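You operate a simulated robot arm through the tools that you are given. There is no shell and no other tool. Be economical: measure what you need, move in short steps, check, and stop when the job is done.

You are at the controls of a simulated robot arm. One attempt, no reset.

Task
Put the grease cartridge from the top of the check bench on top of the green remnant spool.

It is judged by the outcome, as a careful person would: the job done as asked, and still so three seconds after it is handed in. It fails if anything else is knocked over, pushed out of place, dropped, spilled or broken.

Robot
A 7-joint arm with a two-finger parallel gripper, fixed in place. Base frame: the origin is at the foot of the arm, x ahead of it, y to its left, z up; the work surface is at about z = 0.8. Units: m, degrees, N and s.
With the tool pointing down near the work surface it reaches from about 0.3 to 0.7 m from the base axis. Its first joint turns from -66.0 to 66.0 degrees. Payload 1.57 kg.
The TCP is the grasp point between the finger pads, 0.03 m short of the fingertips. In the tool frame z runs along the fingers and y along their closing line. The gripper opens to 0.11 m. The fingers are 0.024 m wide and 0.012 m thick; the gripper's body (0.048 by 0.112 m) begins 0.078 m behind the TCP.
Orientation is told as [roll, pitch, yaw] about the base's x, y, z axes, in that order, counted from this pose: with the fingers straight down and closing along the base's y, the tool's x points along the base's -x, its y along +y and its z along -z.

Tools
- The arm moves only by the tool arm_command. Its argument "targets" is one flat list of numbers, 5 for each row, row after row: the shift along the tool's x, y, z in units of 30 mm (1.0 is 30 mm), then the turn about the tool's z in units of 6 degrees (1.0 is 6 degrees), then the gripper command, from -1 (fully open) to 1 (shut), values between in proportion. In form: [x, y, z, twist, hand, x, y, z, twist, hand, ...]. A call has 1 to 12 rows; each row shifts and turns the commanded pose from where the row before left it, along the tool's axes as they then stand. A call with a number of a shift or a turn outside -1 to 1 is refused whole. Rows are played at 5 a second. More than 0.05 m and 8.6 degrees between two rows, or a gripper value outside its range, and nothing of the call is played. Where a pose cannot be reached the arm comes as near as it can. A force on the tool above 40 N (or 10 N above the force at the start of the call, whichever is more), or a blocked arm, ends the call early, and 0.2 s more pass. Each finger travels about 0.108 m/s and halts on what it meets, pressing with about 25 N; the grip force reading is that of the motor and also rises with nothing between the fingers. The clock runs only during rows and for 0.2 s after the last one: add rows that do not move to give the fingers time. It gives the time, the measured TCP pose, the force on the tool (base axes), the opening and the grip force at its end, in the units of the frame above (readings bear some noise), and new pictures: "views" is both (left out), scene, wrist or none.
- Cameras (640 x 400 px; columns grow to the right, rows downward): "scene" is fixed at [0.1739, -0.4166, 1.3829]; the picture's right is [0.57, -0.82, 0.00], its down [-0.62, -0.43, -0.65] and it looks along [0.54, 0.37, -0.76] (base axes); focal length 323 px, centre (320, 200). "wrist" rides on the gripper at [-0.036, 0, -0.08] in the tool frame; the picture's right is [0.00, -1.00, 0.00], its down [0.97, 0.00, -0.24] and it looks along [0.24, 0.00, 0.97] (tool axes); focal length 218 px, centre (320, 200). There is no depth. A picture from a camera that has moved, and an enlarged one, comes with that camera's place and axes in the base frame and with its lens.
- enlarge(camera, box): a new picture of the part [left, top, right, bottom] of that camera's present view, enlarged. It takes no simulated time.
- sign_off(): hands the job in; it is judged then, once.

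Work in short steps. Places have to be worked out from the pictures, the camera data and where the tool is seen: move nearer, look again, correct. Check each grasp and each placing, and mend what went wrong. You have 90 turns and 170 pictures in all, those below and enlarged ones among them. Open the gripper and draw the arm clear of the work before you hand the job in, unless the task says otherwise; then end with one line.

The tools are called after ">>>" as name(argument=value, ...) on one line, values as JSON. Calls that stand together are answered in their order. arm_command: Moves the arm, as the interface text tells. Its arguments: {"type":"object","properties":{"targets":{"type":"array"},"views":{"type":"string","enum":["both","scene","wrist","none"]}},"required":["targets"]} The other tools are called the same way: enlarge (camera, box) takes an enlarged picture of a part of a camera's view; sign_off () hands the job in.

At the start:

```text
t: 0.0
tool_pos: [0.398, -0.2421, 1.1251]
ee_rot: [0.0, 0.0, 0.1]
wrist_force: [-0.5, -0.4, -0.4]
width: 0.11
finger_force: 0.0
```

scene: 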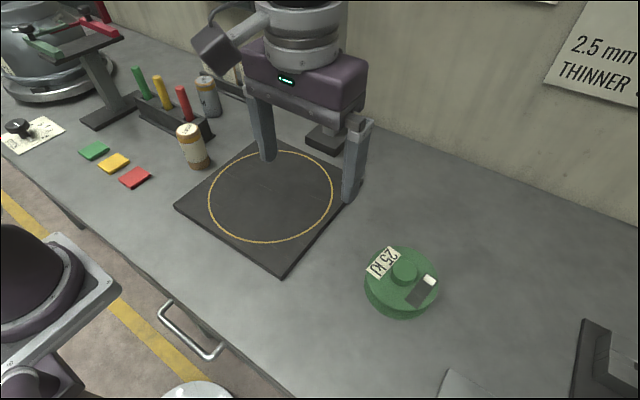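
wrist: 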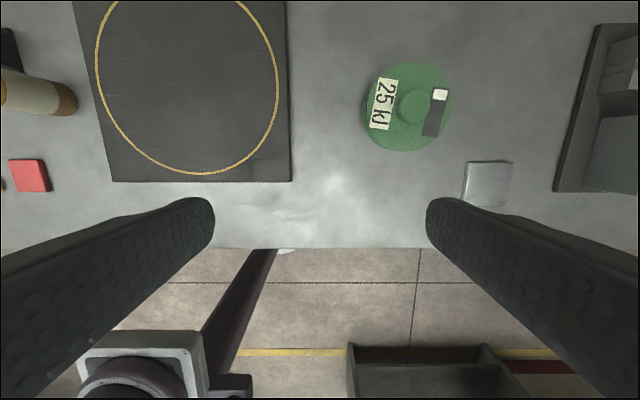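

The scene shows two cartridge-like cylinders near the left of the bench and the green spool at the right. I'll enlarge both areas before moving.

>>> enlarge(camera="scene", box=[60, 50, 260, 200])

>>> enlarge(camera="scene", box=[340, 220, 480, 330])

>>> enlarge(camera="scene", box=[0, 0, 160, 160])

```text
2.67 times, centred on (160, 125) of scene
camera zoom: at [0.1739, -0.4166, 1.3829], right [0.57, -0.82, 0.0], down [-0.62, -0.43, -0.65], along [0.54, 0.37, -0.76], focal length 862 px, centre (747, 400)
```

zoom: 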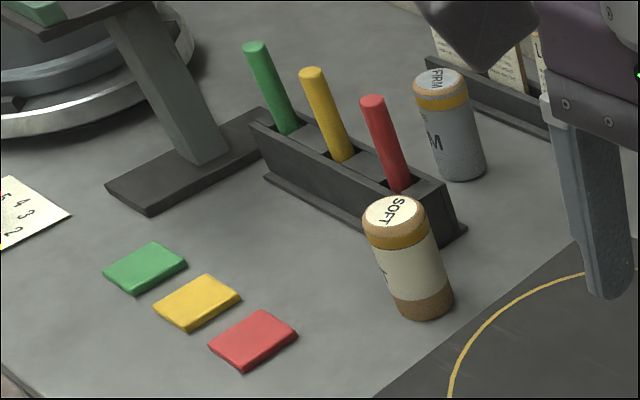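

```text
3.64 times, centred on (410, 275) of scene
camera zoom: at [0.1739, -0.4166, 1.3829], right [0.57, -0.82, 0.0], down [-0.62, -0.43, -0.65], along [0.54, 0.37, -0.76], focal length 1175 px, centre (-7, -73)
```

zoom: 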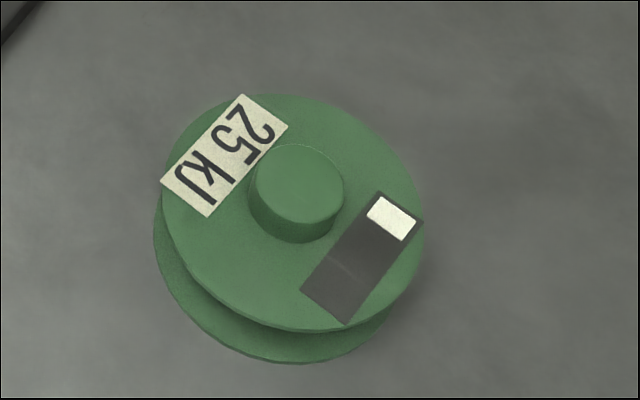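

```text
2.50 times, centred on (80, 80) of scene
camera zoom: at [0.1739, -0.4166, 1.3829], right [0.57, -0.82, 0.0], down [-0.62, -0.43, -0.65], along [0.54, 0.37, -0.76], focal length 808 px, centre (920, 500)
```

zoom: 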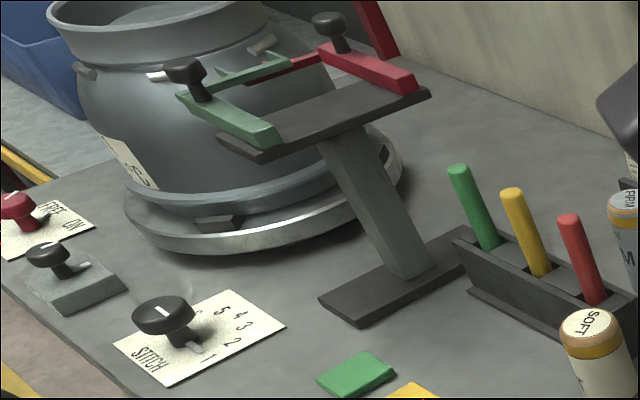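

The cylinders are marked SOFT and FIRM, so I can't yet be sure which object is the grease cartridge. I'll look closer at the remaining regions.

>>> enlarge(camera="scene", box=[180, 60, 400, 200])

>>> enlarge(camera="scene", box=[420, 280, 640, 400])

>>> enlarge(camera="scene", box=[0, 200, 280, 400])

>>> enlarge(camera="wrist", box=[440, 0, 640, 220])

```text
2.86 times, centred on (290, 130) of scene
camera zoom: at [0.1739, -0.4166, 1.3829], right [0.57, -0.82, 0.0], down [-0.62, -0.43, -0.65], along [0.54, 0.37, -0.76], focal length 924 px, centre (406, 400)
```

zoom: 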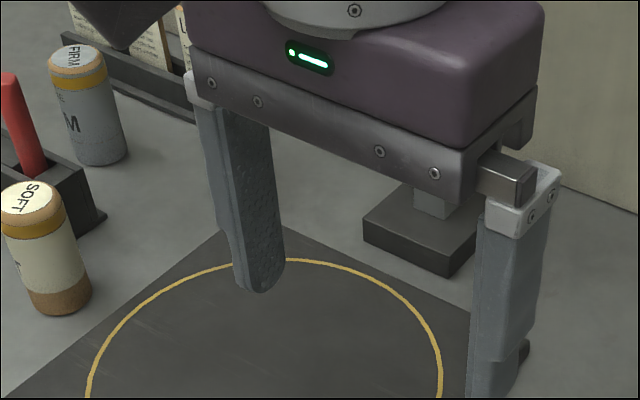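

```text
2.91 times, centred on (530, 340) of scene
camera zoom: at [0.1739, -0.4166, 1.3829], right [0.57, -0.82, 0.0], down [-0.62, -0.43, -0.65], along [0.54, 0.37, -0.76], focal length 940 px, centre (-291, -207)
```

zoom: 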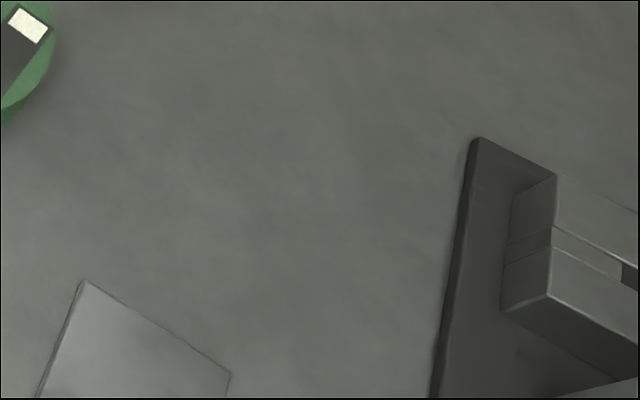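

```text
2.00 times, centred on (140, 300) of scene
camera zoom: at [0.1739, -0.4166, 1.3829], right [0.57, -0.82, 0.0], down [-0.62, -0.43, -0.65], along [0.54, 0.37, -0.76], focal length 646 px, centre (680, 0)
```

zoom: 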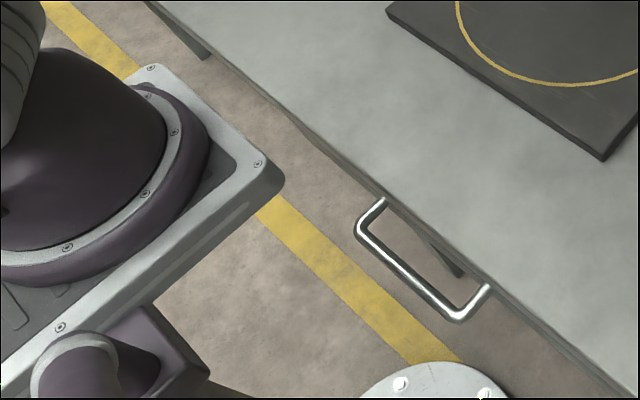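

```text
1.82 times, centred on (540, 110) of wrist
camera zoom: at [0.4335, -0.2412, 1.2057], right [0.0, -1.0, 0.0], down [-0.97, 0.0, 0.24], along [-0.24, 0.0, -0.97], focal length 397 px, centre (-80, 364)
```

zoom: 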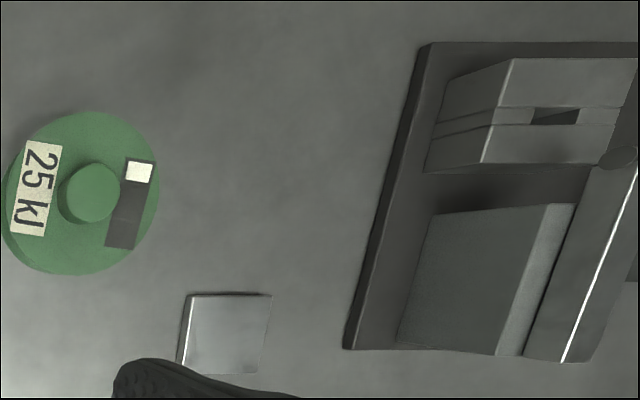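

SOFT stands near (0.52, 0.19), about 0.1 m tall, and the spool is near (0.49, -0.39). I'll move left at this height so the gripper stops hiding things and I can view the cylinders and the cards behind them.

>>> arm_command(targets=[0, 1, 0, 0, -1, 0, 1, 0, 0, -1, 0, 1, 0, 0, -1, 0, 1, 0, 0, -1, 0, 1, 0, 0, -1, 0, 1, 0, 0, -1, 0, 1, 0, 0, -1, 0, 1, 0, 0, -1, 0, 1, 0, 0, -1, 0, 1, 0, 0, -1])

```text
t: 2.2
tool_pos: [0.3971, 0.0574, 1.1247]
ee_rot: [0.0, 0.1, 0.0]
wrist_force: [0.1, 0.0, -0.2]
width: 0.1098
finger_force: 0.1
camera wrist: at [0.4331, 0.0584, 1.2045], right [0.0, -1.0, 0.0], down [-0.97, 0.0, 0.24], along [-0.24, 0.0, -0.97], focal length 218 px, centre (320, 200)
```

scene: 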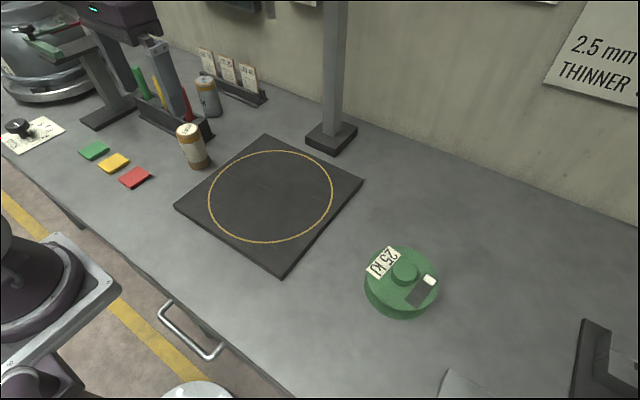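
wrist: 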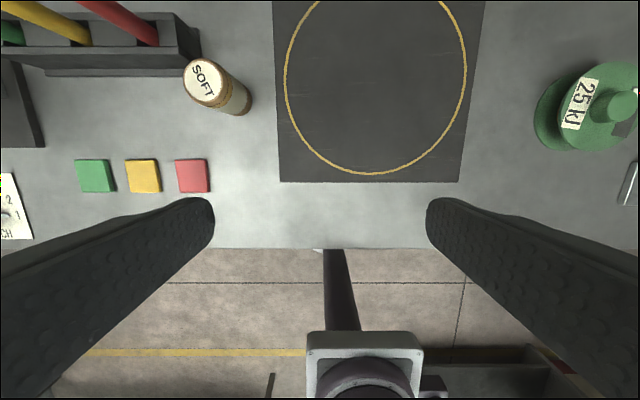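

The cards behind are visible now, so I'll read them along with the labels on the cylinders.

>>> enlarge(camera="scene", box=[165, 40, 275, 175])

>>> enlarge(camera="scene", box=[480, 0, 640, 110])

>>> enlarge(camera="wrist", box=[0, 0, 270, 200])

```text
2.96 times, centred on (220, 108) of scene
camera zoom: at [0.1738, -0.4166, 1.3829], right [0.57, -0.82, 0.0], down [-0.62, -0.43, -0.65], along [0.54, 0.37, -0.76], focal length 958 px, centre (616, 474)
```

zoom: 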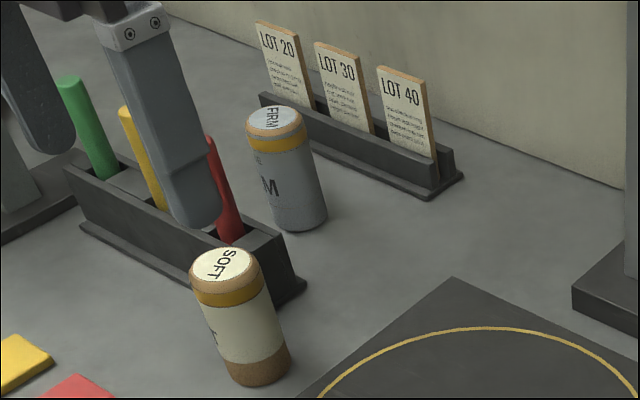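

```text
3.64 times, centred on (560, 55) of scene
camera zoom: at [0.1738, -0.4166, 1.3829], right [0.57, -0.82, 0.0], down [-0.62, -0.43, -0.65], along [0.54, 0.37, -0.76], focal length 1175 px, centre (-553, 727)
```

zoom: 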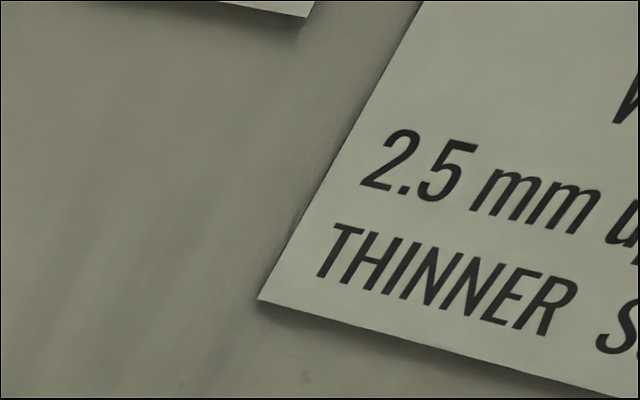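

```text
2.00 times, centred on (135, 100) of wrist
camera zoom: at [0.4331, 0.0584, 1.2045], right [0.0, -1.0, 0.0], down [-0.97, 0.0, 0.24], along [-0.24, 0.0, -0.97], focal length 436 px, centre (690, 400)
```

zoom: 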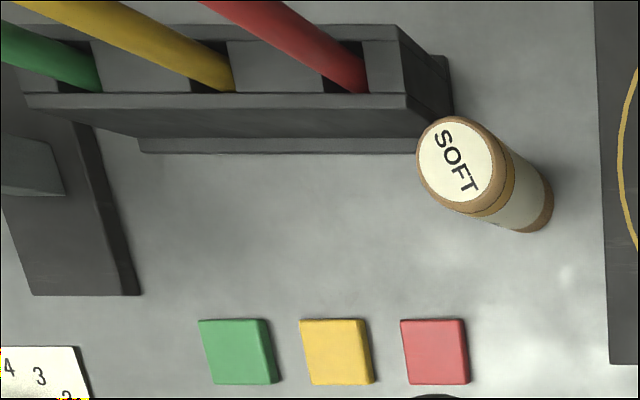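

The two cylinders read SOFT and FIRM, and nothing says grease so far. I'll scan the right-hand side of the bench before choosing.

>>> arm_command(targets=[0, -1, 0, 0, -1, 0, -1, 0, 0, -1, 0, -1, 0, 0, -1, 0, -1, 0, 0, -1, 0, -1, 0, 0, -1, 0, -1, 0, 0, -1, 0, -1, 0, 0, -1, 0, -1, 0, 0, -1, 0, -1, 0, 0, -1, 0, -1, 0, 0, -1, 0, -1, 0, 0, -1, 0, -1, 0, 0, -1], views="none")

>>> arm_command(targets=[0, -1, 0, 0, -1, 0, -1, 0, 0, -1, 0, -1, 0, 0, -1, 0, -1, 0, 0, -1], views="wrist")

```text
t: 4.8
tool_pos: [0.3969, -0.3017, 1.1271]
ee_rot: [0.1, 0.0, 0.1]
wrist_force: [-0.2, -0.1, -0.5]
width: 0.1099
finger_force: 0.1
```

```text
t: 5.8
tool_pos: [0.3988, -0.4213, 1.1243]
ee_rot: [0.0, 0.0, 0.0]
wrist_force: [-0.4, -0.7, 0.2]
width: 0.11
finger_force: 0.0
camera wrist: at [0.4343, -0.4211, 1.2037], right [0.0, -1.0, 0.0], down [-0.97, 0.0, 0.24], along [-0.24, 0.0, -0.97], focal length 218 px, centre (320, 200)
```

wrist: 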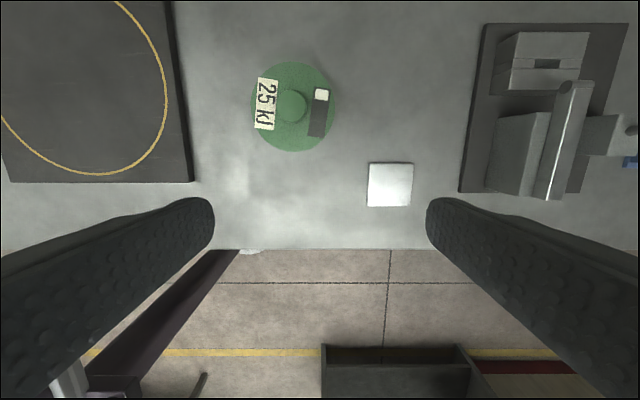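

No other cartridge shows on the right. The gripper is clear of the left side now, so I'll read the side labels on both cylinders from the scene camera.

>>> enlarge(camera="scene", box=[170, 115, 220, 175])

>>> enlarge(camera="scene", box=[185, 68, 235, 123])

>>> enlarge(camera="scene", box=[0, 0, 200, 160])

>>> enlarge(camera="scene", box=[200, 0, 420, 160])

```text
6.67 times, centred on (195, 145) of scene
camera zoom: at [0.1739, -0.4166, 1.3829], right [0.57, -0.82, 0.0], down [-0.62, -0.43, -0.65], along [0.54, 0.37, -0.76], focal length 2155 px, centre (1153, 567)
```

zoom: 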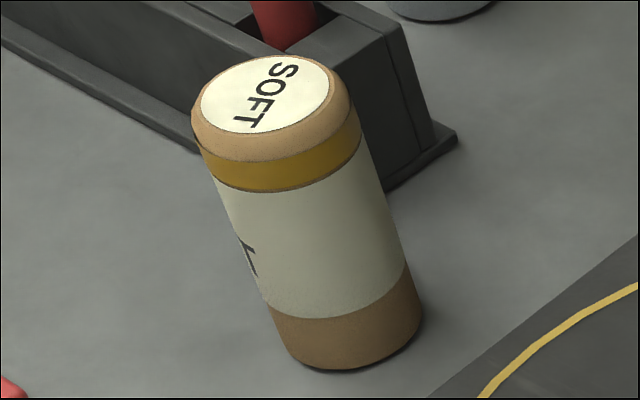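

```text
7.27 times, centred on (210, 96) of scene
camera zoom: at [0.1739, -0.4166, 1.3829], right [0.57, -0.82, 0.0], down [-0.62, -0.43, -0.65], along [0.54, 0.37, -0.76], focal length 2351 px, centre (1120, 960)
```

zoom: 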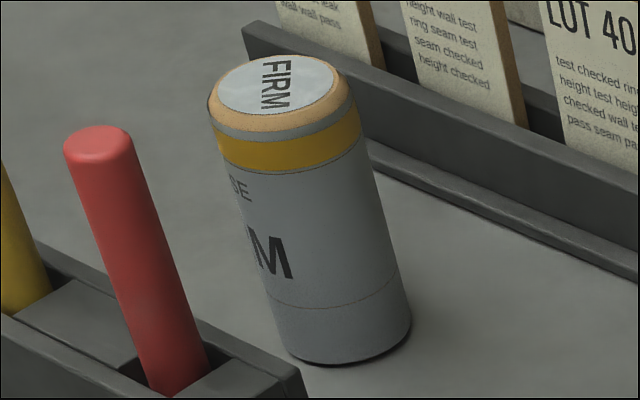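

```text
2.50 times, centred on (100, 80) of scene
camera zoom: at [0.1739, -0.4166, 1.3829], right [0.57, -0.82, 0.0], down [-0.62, -0.43, -0.65], along [0.54, 0.37, -0.76], focal length 808 px, centre (870, 500)
```

zoom: 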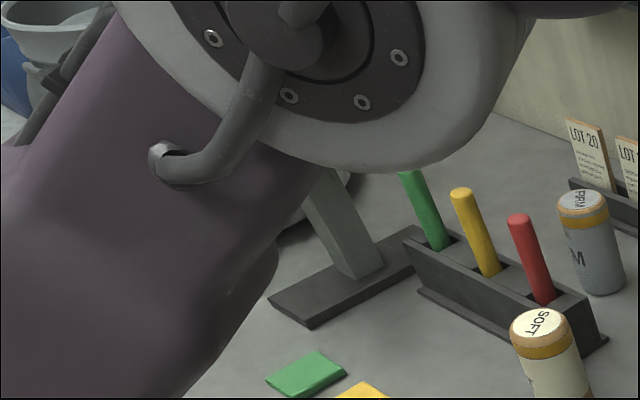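

```text
2.50 times, centred on (310, 80) of scene
camera zoom: at [0.1739, -0.4166, 1.3829], right [0.57, -0.82, 0.0], down [-0.62, -0.43, -0.65], along [0.54, 0.37, -0.76], focal length 808 px, centre (345, 500)
```

zoom: 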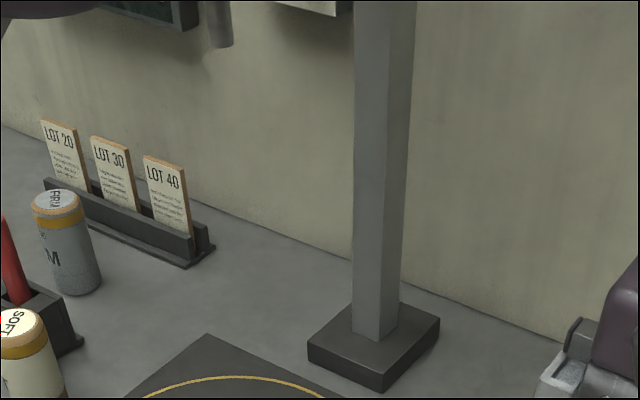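

The FIRM label ends in "…SE", so both cylinders look like grease cartridges, SOFT and FIRM. The wall poster may say which applies, so I'll move back to centre, rise, and turn the wrist camera to face the wall.

>>> arm_command(targets=[0, 1, -0.5, 0, -1, 0, 1, -0.5, 0, -1, 0, 1, -0.5, 0, -1, 0, 1, -0.5, 0, -1, 0, 1, -0.5, 0, -1, 0, 1, -0.5, 0, -1, 0, 1, -0.5, 0, -1, 0, 1, -0.5, 0, -1, 0, 1, -0.5, 0, -1, 0, 1, -0.5, 0, -1], views="none")

>>> arm_command(targets=[0, 0, 0, 1, -1, 0, 0, 0, 1, -1, 0, 0, 0, 1, -1, 0, 0, 0, 1, -1, 0, 0, 0, 1, -1, 0, 0, 0, 1, -1, 0, 0, 0, 1, -1, 0, 0, 0, 1, -1, 0, 0, 0, 1, -1, 0, 0, 0, 1, -1, 0, 0, 0, 1, -1, 0, 0, 0, 1, -1], views="wrist")

```text
t: 8.0
tool_pos: [0.4011, -0.1244, 1.2755]
ee_rot: [-0.1, 0.0, 0.0]
wrist_force: [-0.5, 0.0, 0.4]
width: 0.1098
finger_force: 0.0
```

```text
t: 10.6
tool_pos: [0.399, -0.1219, 1.277]
ee_rot: [0.0, 0.0, -72.0]
wrist_force: [0.4, 0.9, 0.2]
width: 0.1099
finger_force: 0.0
camera wrist: at [0.4093, -0.1554, 1.3556], right [-0.95, -0.31, 0.0], down [-0.3, 0.92, 0.24], along [-0.07, 0.23, -0.97], focal length 218 px, centre (320, 200)
```

wrist: 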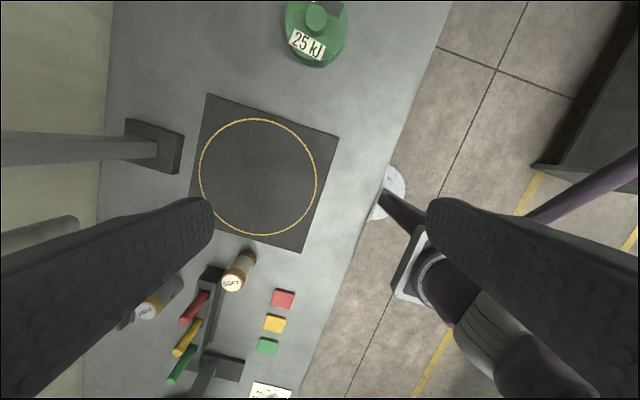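

The twist works and the wall is at the picture's left. I'll continue turning so the camera looks toward the wall.

>>> arm_command(targets=[0, 0, 0, 1, -1, 0, 0, 0, 1, -1, 0, 0, 0, 1, -1, 0, 0, 0, 1, -1, 0, 0, 0, 1, -1, 0, 0, 0, 1, -1, 0, 0, 0, 1, -1, 0, 0, 0, 1, -1, 0, 0, 0, 1, -1, 0, 0, 0, 1, -1, 0, 0, 0, 1, -1, 0, 0, 0, 1, -1], views="wrist")

```text
t: 13.2
tool_pos: [0.3974, -0.1212, 1.2761]
ee_rot: [0.0, 0.1, -144.0]
wrist_force: [-0.6, 0.4, 0.6]
width: 0.1098
finger_force: 0.0
camera wrist: at [0.3683, -0.1418, 1.3556], right [-0.59, 0.81, 0.0], down [0.79, 0.57, 0.24], along [0.19, 0.14, -0.97], focal length 218 px, centre (320, 200)
```

wrist: 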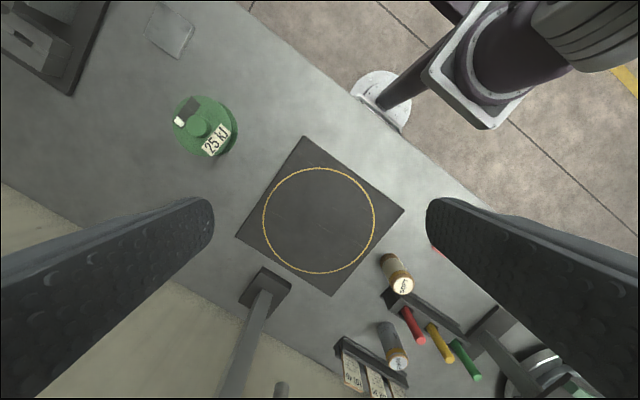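

From here I get another angle on both cylinders, so I'll enlarge it to read their side labels and see what each stands on.

>>> enlarge(camera="wrist", box=[320, 235, 500, 400])

>>> enlarge(camera="wrist", box=[0, 180, 300, 400])

```text
2.42 times, centred on (410, 318) of wrist
camera zoom: at [0.3683, -0.1418, 1.3556], right [-0.59, 0.81, 0.0], down [0.79, 0.57, 0.24], along [0.19, 0.14, -0.97], focal length 529 px, centre (102, -85)
```

zoom: 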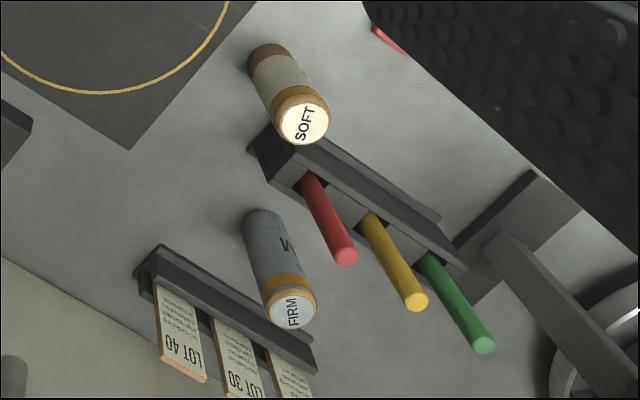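

```text
1.82 times, centred on (150, 290) of wrist
camera zoom: at [0.3683, -0.1418, 1.3556], right [-0.59, 0.81, 0.0], down [0.79, 0.57, 0.24], along [0.19, 0.14, -0.97], focal length 397 px, centre (629, 36)
```

zoom: 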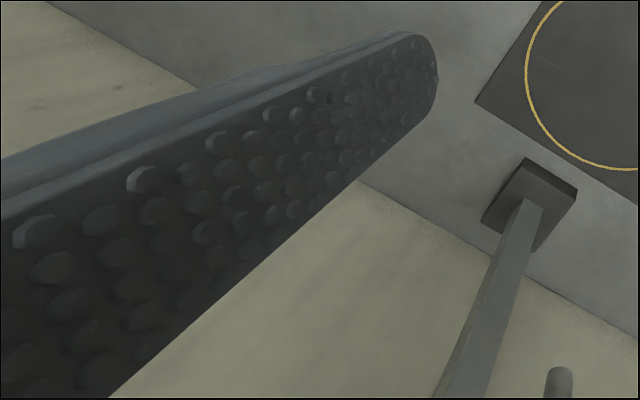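

SOFT's base is near (0.51, 0.19) and FIRM's near (0.69, 0.34), which is about 0.76 m out and beyond reach. I'll finish the turn and move to the left-front of SOFT to read its side label.

>>> arm_command(targets=[0, 0, 0, 1, -1, 0, 0, 0, 1, -1, 0, 0, 0, 1, -1, 0, 0, 0, 1, -1, 0, 0, 0, 1, -1, 0, 0, 0, 1, -1], views="none")

>>> arm_command(targets=[-0.1, -1, 0.6, 0, -1, -0.1, -1, 0.6, 0, -1, -0.1, -1, 0.6, 0, -1, -0.1, -1, 0.6, 0, -1, -0.1, -1, 0.6, 0, -1, -0.1, -1, 0.6, 0, -1, -0.1, -1, 0.6, 0, -1, -0.1, -1, 0.6, 0, -1, -0.1, -1, 0.6, 0, -1, -0.1, -1, 0.6, 0, -1, -0.1, -1, 0.6, 0, -1], views="wrist")

```text
t: 14.6
tool_pos: [0.3984, -0.1223, 1.2751]
ee_rot: [0.1, 0.0, 180.1]
wrist_force: [0.4, -0.3, 0.0]
width: 0.1098
finger_force: 0.1
```

```text
t: 17.0
tool_pos: [0.4701, 0.1477, 1.0575]
ee_rot: [-0.1, -0.1, -179.9]
wrist_force: [1.1, 0.8, 0.1]
width: 0.1099
finger_force: 0.1
out of reach, approached as far as the arm can: row 3, 4, 5, 6, 7, 8, 9, 10, 11
camera wrist: at [0.4343, 0.1479, 1.1385], right [0.0, 1.0, 0.0], down [0.97, 0.0, 0.24], along [0.24, 0.0, -0.97], focal length 218 px, centre (320, 200)
```

wrist: 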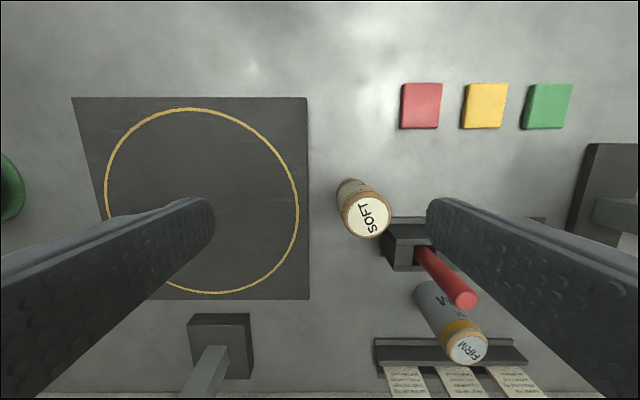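

The arm met a joint limit at this yaw, but the view is close enough to read the labels.

>>> enlarge(camera="wrist", box=[320, 165, 410, 250])

>>> enlarge(camera="wrist", box=[370, 260, 530, 400])

```text
4.71 times, centred on (365, 208) of wrist
camera zoom: at [0.4343, 0.1479, 1.1385], right [0.0, 1.0, 0.0], down [0.97, 0.0, 0.24], along [0.24, 0.0, -0.97], focal length 1027 px, centre (108, 165)
```

zoom: 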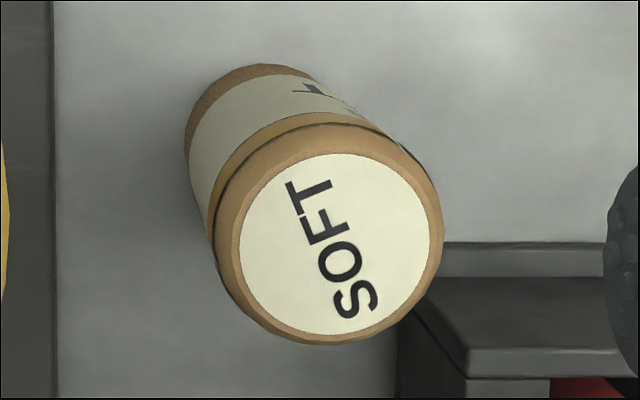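

```text
2.86 times, centred on (450, 330) of wrist
camera zoom: at [0.4343, 0.1479, 1.1385], right [0.0, 1.0, 0.0], down [0.97, 0.0, 0.24], along [0.24, 0.0, -0.97], focal length 624 px, centre (-51, -171)
```

zoom: 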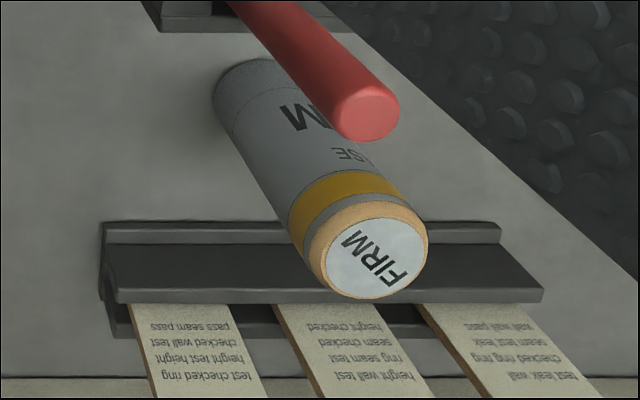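

SOFT's body text is on its far left face. I'll turn back to yaw near 0 and on toward +54, so the camera looks at it from the left-front.

>>> arm_command(targets=[0, 0, 0, -1, -1, 0, 0, 0, -1, -1, 0, 0, 0, -1, -1, 0, 0, 0, -1, -1, 0, 0, 0, -1, -1, 0, 0, 0, -1, -1, 0, 0, 0, -1, -1, 0, 0, 0, -1, -1, 0, 0, 0, -1, -1, 0, 0, 0, -1, -1, 0, 0, 0, -1, -1, 0, 0, 0, -1, -1], views="none")

>>> arm_command(targets=[0, 0, 0, -1, -1, 0, 0, 0, -1, -1, 0, 0, 0, -1, -1, 0, 0, 0, -1, -1, 0, 0, 0, -1, -1, 0, 0, 0, -1, -1, 0, 0, 0, -1, -1, 0, 0, 0, -1, -1, 0, 0, 0, -1, -1, 0, 0, 0, -1, -1, 0, 0, 0, -1, -1, 0, 0, 0, -1, -1], views="none")

>>> arm_command(targets=[0, 0, 0, -1, -1, 0, 0, 0, -1, -1, 0, 0, 0, -1, -1, 0, 0, 0, -1, -1, 0, 0, 0, -1, -1, 0, 0, 0, -1, -1, 0, 0, 0, -1, -1, 0, 0, 0, -1, -1, 0, 0, 0, -1, -1], views="wrist")

```text
t: 19.6
tool_pos: [0.4686, 0.1476, 1.0581]
ee_rot: [0.0, 0.0, -107.8]
wrist_force: [0.0, -0.1, 0.1]
width: 0.1099
finger_force: 0.1
```

```text
t: 22.2
tool_pos: [0.4687, 0.1465, 1.0591]
ee_rot: [0.0, 0.0, -35.9]
wrist_force: [0.2, 0.5, -0.3]
width: 0.1102
finger_force: 0.1
```

```text
t: 24.2
tool_pos: [0.4688, 0.1456, 1.0589]
ee_rot: [-0.1, 0.0, 18.2]
wrist_force: [0.0, 0.2, 0.1]
width: 0.1103
finger_force: 0.0
camera wrist: at [0.5023, 0.1584, 1.1387], right [0.31, -0.95, 0.0], down [-0.92, -0.3, 0.24], along [-0.23, -0.08, -0.97], focal length 218 px, centre (320, 200)
```

wrist: 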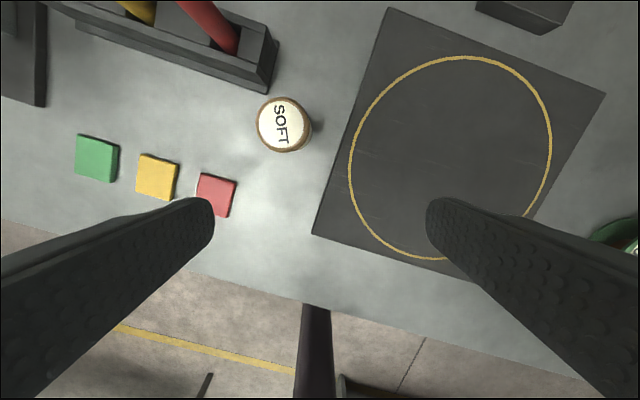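

SOFT's top centre is near (0.511, 0.198). I'll move to about (0.36, 0.32) and turn toward yaw 54 to see its left face.

>>> arm_command(targets=[0.24, 0.95, 0, 0, -1, 0.24, 0.95, 0, 0, -1, 0.24, 0.95, 0, 0, -1, 0.24, 0.95, 0, 0, -1, 0.24, 0.95, 0, 0, -1, 0.24, 0.95, 0, 0, -1, 0, 0, 0, -1, -1, 0, 0, 0, -1, -1, 0, 0, 0, -1, -1, 0, 0, 0, -1, -1, 0, 0, 0, -1, -1, 0, 0, 0, -1, -1], views="wrist")

```text
t: 26.8
tool_pos: [0.373, 0.2957, 1.0586]
ee_rot: [0.1, 0.0, 54.2]
wrist_force: [0.1, 1.0, 0.2]
width: 0.1101
finger_force: 0.0
camera wrist: at [0.3952, 0.3257, 1.1382], right [0.81, -0.59, 0.0], down [-0.57, -0.79, 0.24], along [-0.14, -0.19, -0.97], focal length 218 px, centre (320, 200)
```

wrist: 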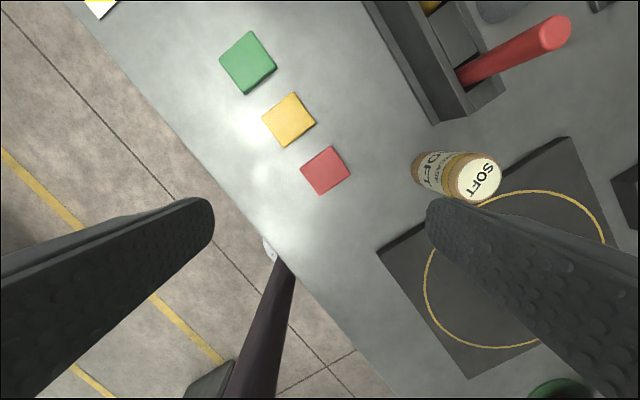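

The left face is in view now; I'll enlarge it.

>>> enlarge(camera="wrist", box=[400, 140, 510, 210])

```text
5.71 times, centred on (455, 175) of wrist
camera zoom: at [0.3952, 0.3257, 1.1382], right [0.81, -0.59, 0.0], down [-0.57, -0.79, 0.24], along [-0.14, -0.19, -0.97], focal length 1247 px, centre (-451, 343)
```

zoom: 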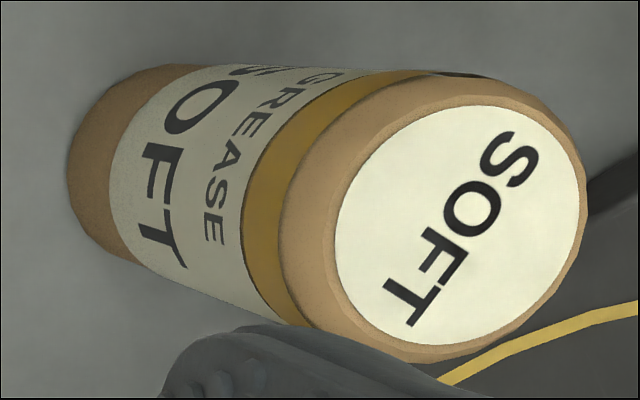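

Both cylinders are marked GREASE. FIRM stands about 0.76 m out, beyond the 0.7 m reach, so SOFT is the one I can place. I'll return to yaw 0, where the closing line along y keeps the fingers clear of the stick rack, and go above it.

>>> arm_command(targets=[0, 0, 0, 1, -1, 0, 0, 0, 1, -1, 0, 0, 0, 1, -1, 0, 0, 0, 1, -1, 0, 0, 0, 1, -1, 0, 0, 0, 1, -1, 0, 0, 0, 1, -1, 0, 0, 0, 1, -1, 0, 0, 0, 1, -1], views="none")

>>> arm_command(targets=[0, -0.82, 0, 0, -1, 0, -0.82, 0, 0, -1, 0, -0.82, 0, 0, -1, 0, -0.82, 0, 0, -1, -0.9, 0, 0, 0, -1, -0.9, 0, 0, 0, -1, -0.9, 0, 0, 0, -1, -0.9, 0, 0, 0, -1, -0.9, 0, 0, 0, -1, 0, 0, 0, 0, -1], views="both")

```text
t: 28.8
tool_pos: [0.3736, 0.296, 1.0596]
ee_rot: [0.0, 0.0, -0.2]
wrist_force: [-0.4, -0.1, 0.5]
width: 0.11
finger_force: 0.1
```

```text
t: 31.0
tool_pos: [0.511, 0.1963, 1.057]
ee_rot: [0.0, 0.0, 0.2]
wrist_force: [-0.4, 0.2, -0.2]
width: 0.1099
finger_force: 0.0
camera wrist: at [0.5467, 0.1969, 1.1373], right [0.0, -1.0, 0.0], down [-0.97, 0.0, 0.24], along [-0.24, 0.0, -0.97], focal length 218 px, centre (320, 200)
```

scene: 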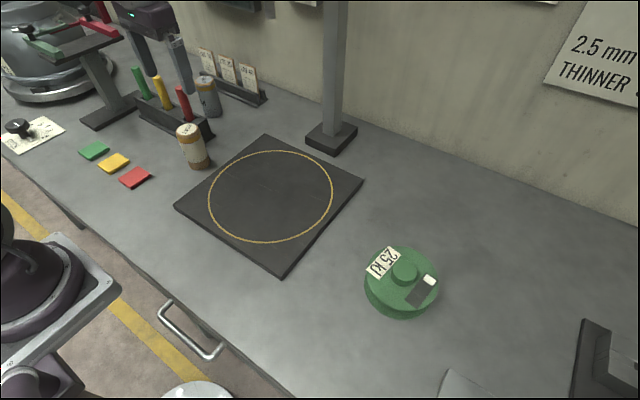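
wrist: 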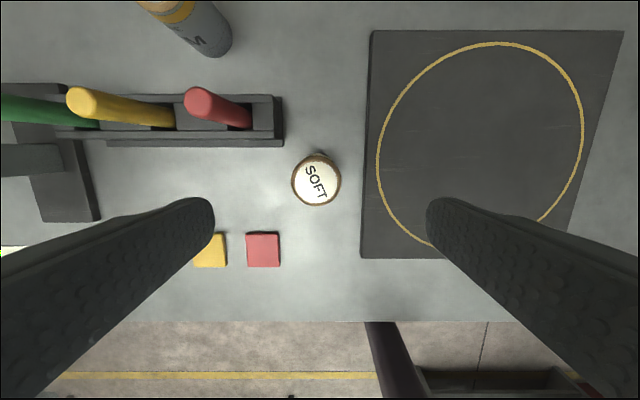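

SOFT's centre comes out at (0.511, 0.200), about 0.052 m across, and the red stick at (0.58, 0.29) is clear of the gripper body. I'll shift 4 mm in y and descend to just above the cap.

>>> arm_command(targets=[0, 0.13, 0.6, 0, -1, 0, 0, 1, 0, -1, 0, 0, 1, 0, -1, 0, 0, 0.8, 0, -1, 0, 0, 0, 0, -1], views="both")

```text
t: 32.2
tool_pos: [0.5108, 0.1979, 0.9576]
ee_rot: [0.0, -0.1, 0.1]
wrist_force: [-0.1, 0.3, 0.5]
width: 0.1098
finger_force: 0.2
camera wrist: at [0.546, 0.1984, 1.0365], right [0.0, -1.0, 0.0], down [-0.97, 0.0, 0.24], along [-0.24, 0.0, -0.97], focal length 218 px, centre (320, 200)
```

scene: 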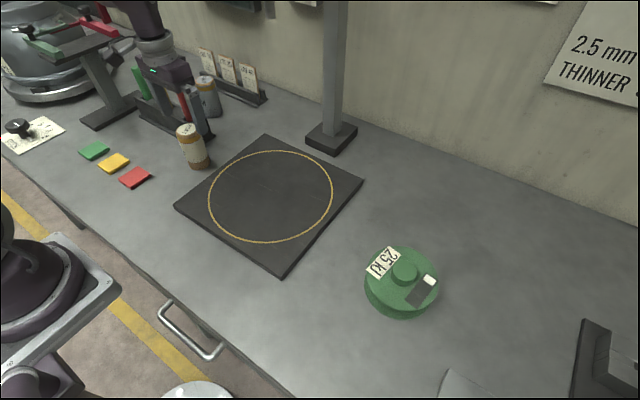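
wrist: 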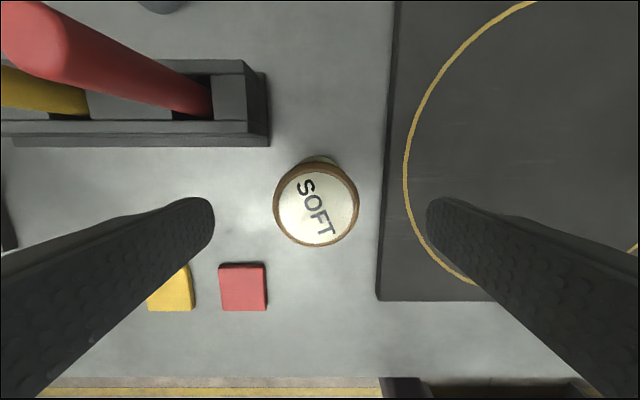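

The cap centre measures (0.510, 0.201) and sits between the fingers. I'll descend to about z = 0.862 and close gently.

>>> arm_command(targets=[0, 0.08, 0.8, 0, -1, 0, 0, 0.8, 0, -1, 0, 0, 0.8, 0, -1, 0, 0, 0.77, 0, -1, 0, 0, 0, 0, -1], views="wrist")

>>> arm_command(targets=[0, 0, 0, 0, -0.4, 0, 0, 0, 0, -0.1, 0, 0, 0, 0, 0.1, 0, 0, 0, 0, 0.3, 0, 0, 0, 0, 0.3, 0, 0, 0, 0, 0.3], views="both")

```text
t: 33.4
tool_pos: [0.5113, 0.2029, 0.8592]
ee_rot: [0.0, 0.0, 0.1]
wrist_force: [-0.7, -0.3, 0.1]
width: 0.1101
finger_force: 0.2
camera wrist: at [0.547, 0.2036, 0.9397], right [0.0, -1.0, 0.0], down [-0.97, 0.0, 0.24], along [-0.24, 0.0, -0.97], focal length 218 px, centre (320, 200)
```

wrist: 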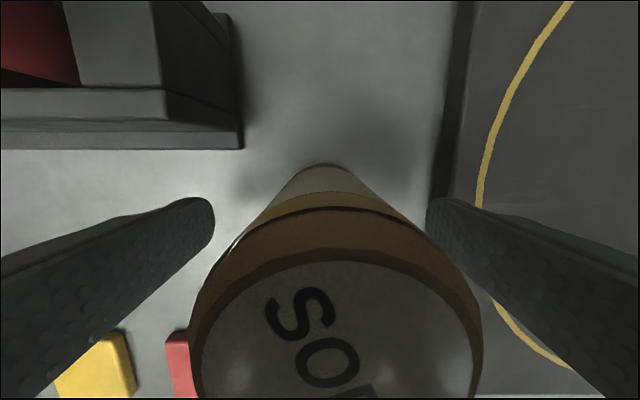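

```text
t: 34.8
tool_pos: [0.5115, 0.2033, 0.8605]
ee_rot: [-0.1, 0.0, 0.0]
wrist_force: [-0.3, -0.7, 0.6]
width: 0.0535
finger_force: 24.8
camera wrist: at [0.5471, 0.2035, 0.94], right [0.0, -1.0, 0.0], down [-0.97, 0.0, 0.24], along [-0.24, 0.0, -0.97], focal length 218 px, centre (320, 200)
```

scene: 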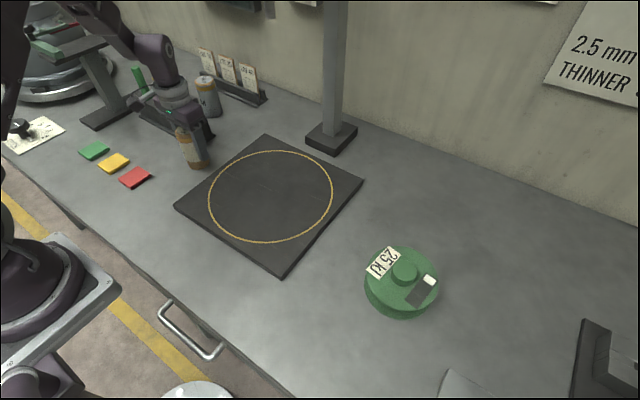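
wrist: 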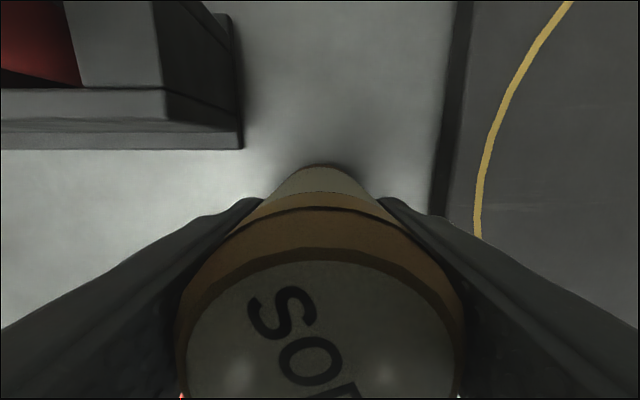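

The grip holds at 0.0535 m with about 25 N. I'll lift straight up and check the hold.

>>> arm_command(targets=[0, 0, -0.4, 0, 0.4, 0, 0, -0.8, 0, 0.4, 0, 0, -1, 0, 0.4, 0, 0, -1, 0, 0.4, 0, 0, -1, 0, 0.4, 0, 0, -1, 0, 0.4, 0, 0, -0.5, 0, 0.4, 0, 0, 0, 0, 0.4], views="both")

```text
t: 36.6
tool_pos: [0.513, 0.2036, 1.0321]
ee_rot: [0.0, 0.0, 0.0]
wrist_force: [0.3, -0.8, -2.7]
width: 0.0535
finger_force: 25.0
camera wrist: at [0.5479, 0.204, 1.1123], right [0.0, -1.0, 0.0], down [-0.97, 0.0, 0.24], along [-0.24, 0.0, -0.97], focal length 218 px, centre (320, 200)
```

scene: 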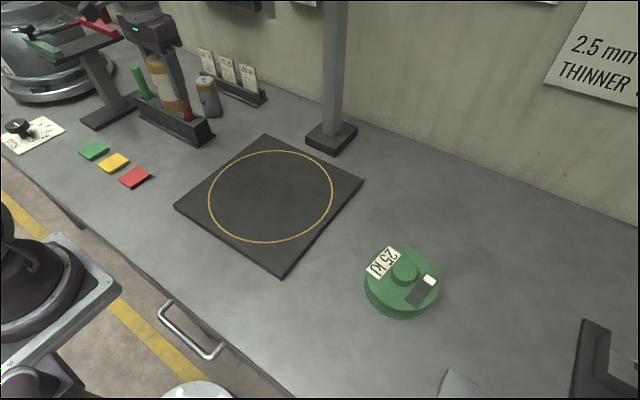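
wrist: 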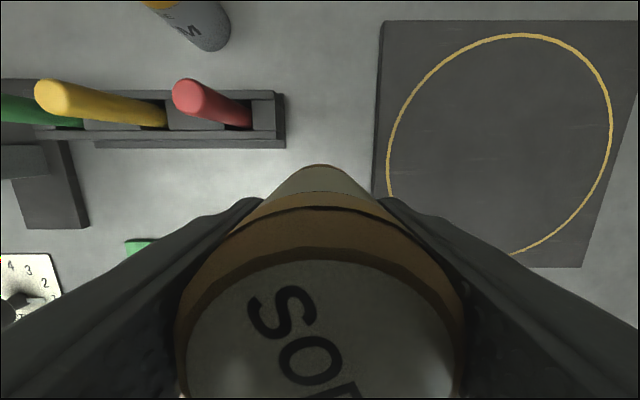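

The cartridge is held firmly (about 2.7 N) and everything else is in place. I'll carry it toward the spool at this height, stopping short to re-measure.

>>> arm_command(targets=[0, -0.6, 0, 0, 0.4, 0, -1, 0, 0, 0.4, 0, -1, 0, 0, 0.4, 0, -1, 0, 0, 0.4, 0, -1, 0, 0, 0.4, 0, -1, 0, 0, 0.4, 0, -1, 0, 0, 0.4, 0, -1, 0, 0, 0.4, 0, -1, 0, 0, 0.4, 0, -1, 0, 0, 0.4, 0, -1, 0, 0, 0.4, 0, -1, 0, 0, 0.4], views="none")

>>> arm_command(targets=[0, -1, 0, 0, 0.4, 0, -1, 0, 0, 0.4, 0, -1, 0, 0, 0.4, 0, -0.6, 0, 0, 0.4, 0, 0, 0, 0, 0.4], views="both")

```text
t: 39.2
tool_pos: [0.5096, -0.1477, 1.0325]
ee_rot: [0.0, 0.0, 0.0]
wrist_force: [0.6, 0.2, -3.1]
width: 0.0538
finger_force: 25.3
```

```text
t: 40.4
tool_pos: [0.5086, -0.2541, 1.0317]
ee_rot: [0.1, 0.1, 0.0]
wrist_force: [-0.3, 0.8, -3.6]
width: 0.0536
finger_force: 25.2
camera wrist: at [0.5454, -0.2532, 1.1119], right [0.0, -1.0, 0.0], down [-0.97, 0.0, 0.24], along [-0.24, 0.0, -0.97], focal length 218 px, centre (320, 200)
```

scene: 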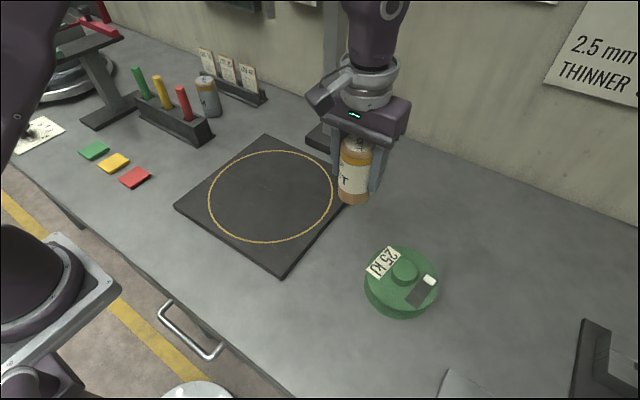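
wrist: 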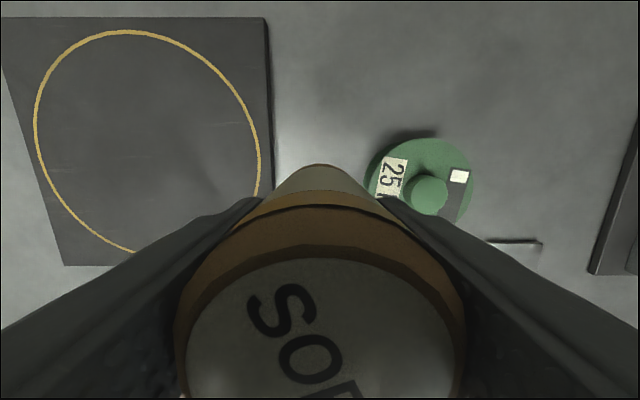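

I'll enlarge both views of the spool to fix the centre and height of its boss.

>>> enlarge(camera="wrist", box=[360, 125, 490, 235])

>>> enlarge(camera="scene", box=[350, 230, 450, 330])

```text
3.64 times, centred on (425, 180) of wrist
camera zoom: at [0.5454, -0.2532, 1.1119], right [0.0, -1.0, 0.0], down [-0.97, 0.0, 0.24], along [-0.24, 0.0, -0.97], focal length 794 px, centre (-62, 273)
```

zoom: 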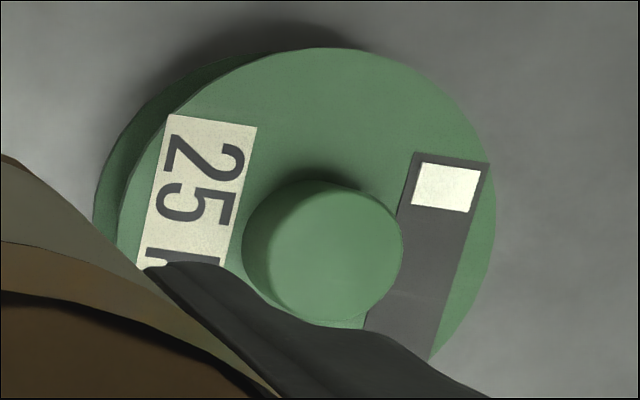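

```text
4.00 times, centred on (400, 280) of scene
camera zoom: at [0.1739, -0.4166, 1.3829], right [0.57, -0.82, 0.0], down [-0.62, -0.43, -0.65], along [0.54, 0.37, -0.76], focal length 1293 px, centre (0, -120)
```

zoom: 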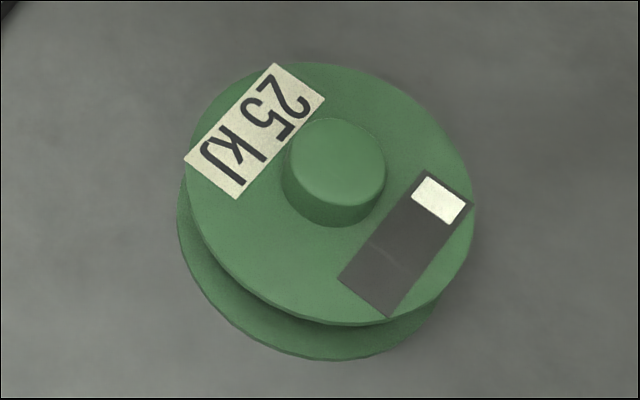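

The boss triangulates to (0.490, -0.381), top at z ≈ 0.866, about 0.042 m across. The cartridge bottom is about 0.0605 m below the TCP, so contact should come near TCP z = 0.927. I'll move over it and part of the way down.

>>> arm_command(targets=[0.13, -0.85, 0, 0, 0.4, 0.13, -0.85, 0, 0, 0.4, 0.13, -0.85, 0, 0, 0.4, 0.13, -0.85, 0, 0, 0.4, 0.15, -0.84, 0, 0, 0.4, 0, 0, 0.8, 0, 0.4, 0, 0, 0.8, 0, 0.4, 0, 0, 0.4, 0, 0.4, 0, 0, 0, 0, 0.4], views="both")

>>> enlarge(camera="scene", box=[330, 170, 480, 330])

```text
t: 42.4
tool_pos: [0.4894, -0.3816, 0.971]
ee_rot: [0.0, 0.0, 0.0]
wrist_force: [-0.3, 0.1, -2.6]
width: 0.0537
finger_force: 25.3
camera wrist: at [0.5251, -0.3807, 1.0512], right [0.0, -1.0, 0.0], down [-0.97, 0.0, 0.24], along [-0.24, 0.0, -0.97], focal length 218 px, centre (320, 200)
```

scene: 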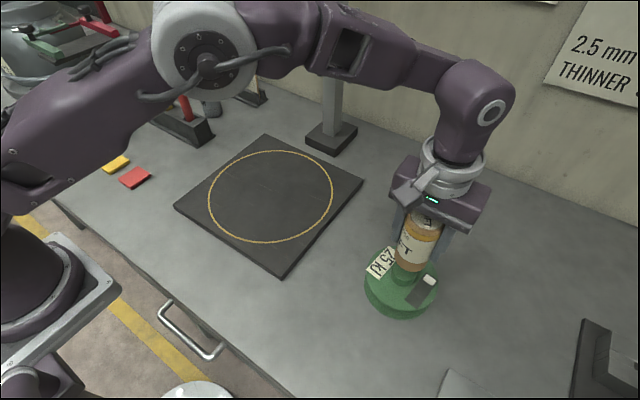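
wrist: 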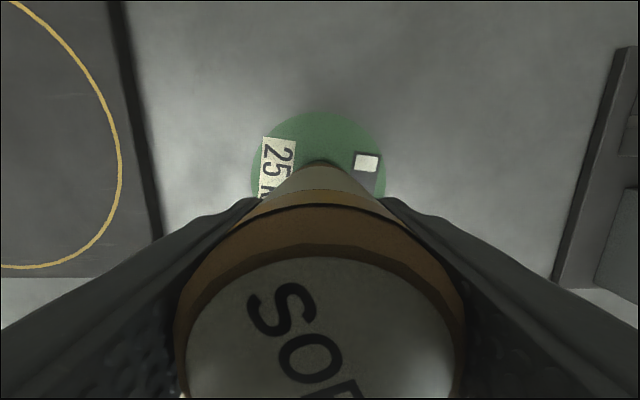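

```text
2.50 times, centred on (405, 250) of scene
camera zoom: at [0.1739, -0.4166, 1.3829], right [0.57, -0.82, 0.0], down [-0.62, -0.43, -0.65], along [0.54, 0.37, -0.76], focal length 808 px, centre (108, 75)
```

zoom: 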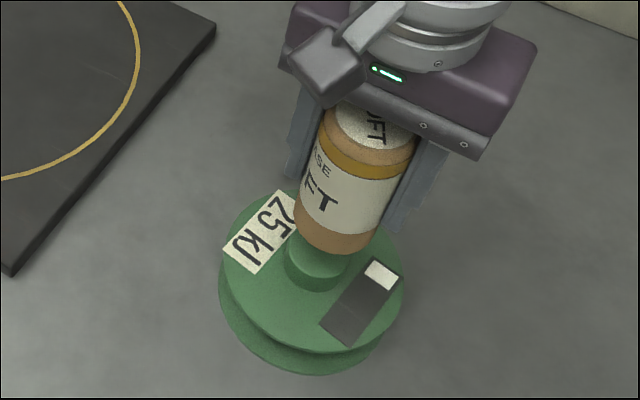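

The cartridge is centred over the boss. I'll descend to just above the expected contact, then feel for it with small steps.

>>> arm_command(targets=[0, 0, 0.5, 0, 0.4, 0, 0, 0.5, 0, 0.4, 0, 0, 0.15, 0, 0.4, 0, 0, 0, 0, 0.4], views="scene")

>>> enlarge(camera="scene", box=[350, 200, 460, 330])

>>> arm_command(targets=[0, 0, 0.08, 0, 0.4, 0, 0, 0.08, 0, 0.4, 0, 0, 0, 0, 0.4], views="none")

```text
t: 43.4
tool_pos: [0.4886, -0.3794, 0.9384]
ee_rot: [0.1, 0.0, 0.0]
wrist_force: [0.1, -0.8, -2.4]
width: 0.0532
finger_force: 25.1
```

scene: 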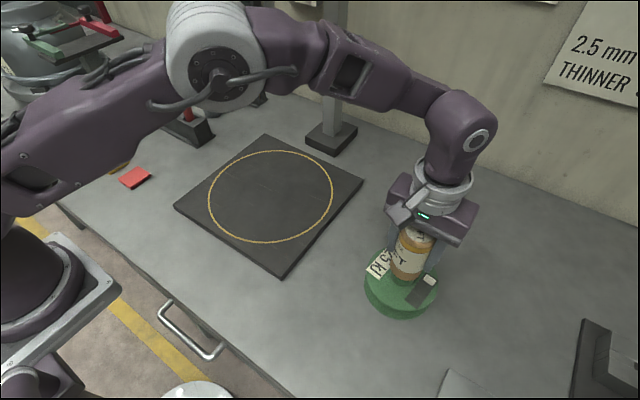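

```text
3.08 times, centred on (405, 265) of scene
camera zoom: at [0.1739, -0.4166, 1.3829], right [0.57, -0.82, 0.0], down [-0.62, -0.43, -0.65], along [0.54, 0.37, -0.76], focal length 995 px, centre (58, 0)
```

zoom: 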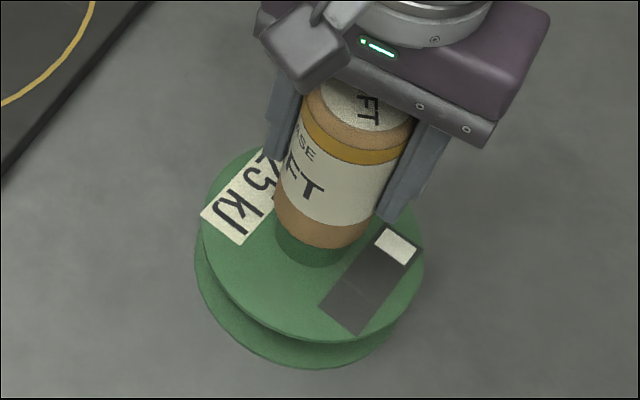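

```text
t: 44.2
tool_pos: [0.4902, -0.3802, 0.9331]
ee_rot: [0.0, 0.1, 0.0]
wrist_force: [0.3, -0.5, -3.2]
width: 0.0535
finger_force: 24.9
```

No contact yet at TCP z = 0.933, so I'll continue in 1.5–2 mm steps and watch the force.

>>> arm_command(targets=[0, 0, 0.07, 0, 0.4, 0, 0, 0.05, 0, 0.4, 0, 0, 0, 0, 0.4], views="none")

>>> arm_command(targets=[0, 0, 0.05, 0, 0.4, 0, 0, 0, 0, 0.4], views="none")

```text
t: 45.0
tool_pos: [0.4896, -0.3799, 0.9309]
ee_rot: [0.0, -0.1, 0.0]
wrist_force: [0.6, 0.3, -2.2]
width: 0.0533
finger_force: 25.3
```

```text
t: 45.6
tool_pos: [0.4902, -0.3802, 0.9303]
ee_rot: [0.0, 0.0, 0.0]
wrist_force: [0.2, -0.2, -3.7]
width: 0.0533
finger_force: 24.8
```

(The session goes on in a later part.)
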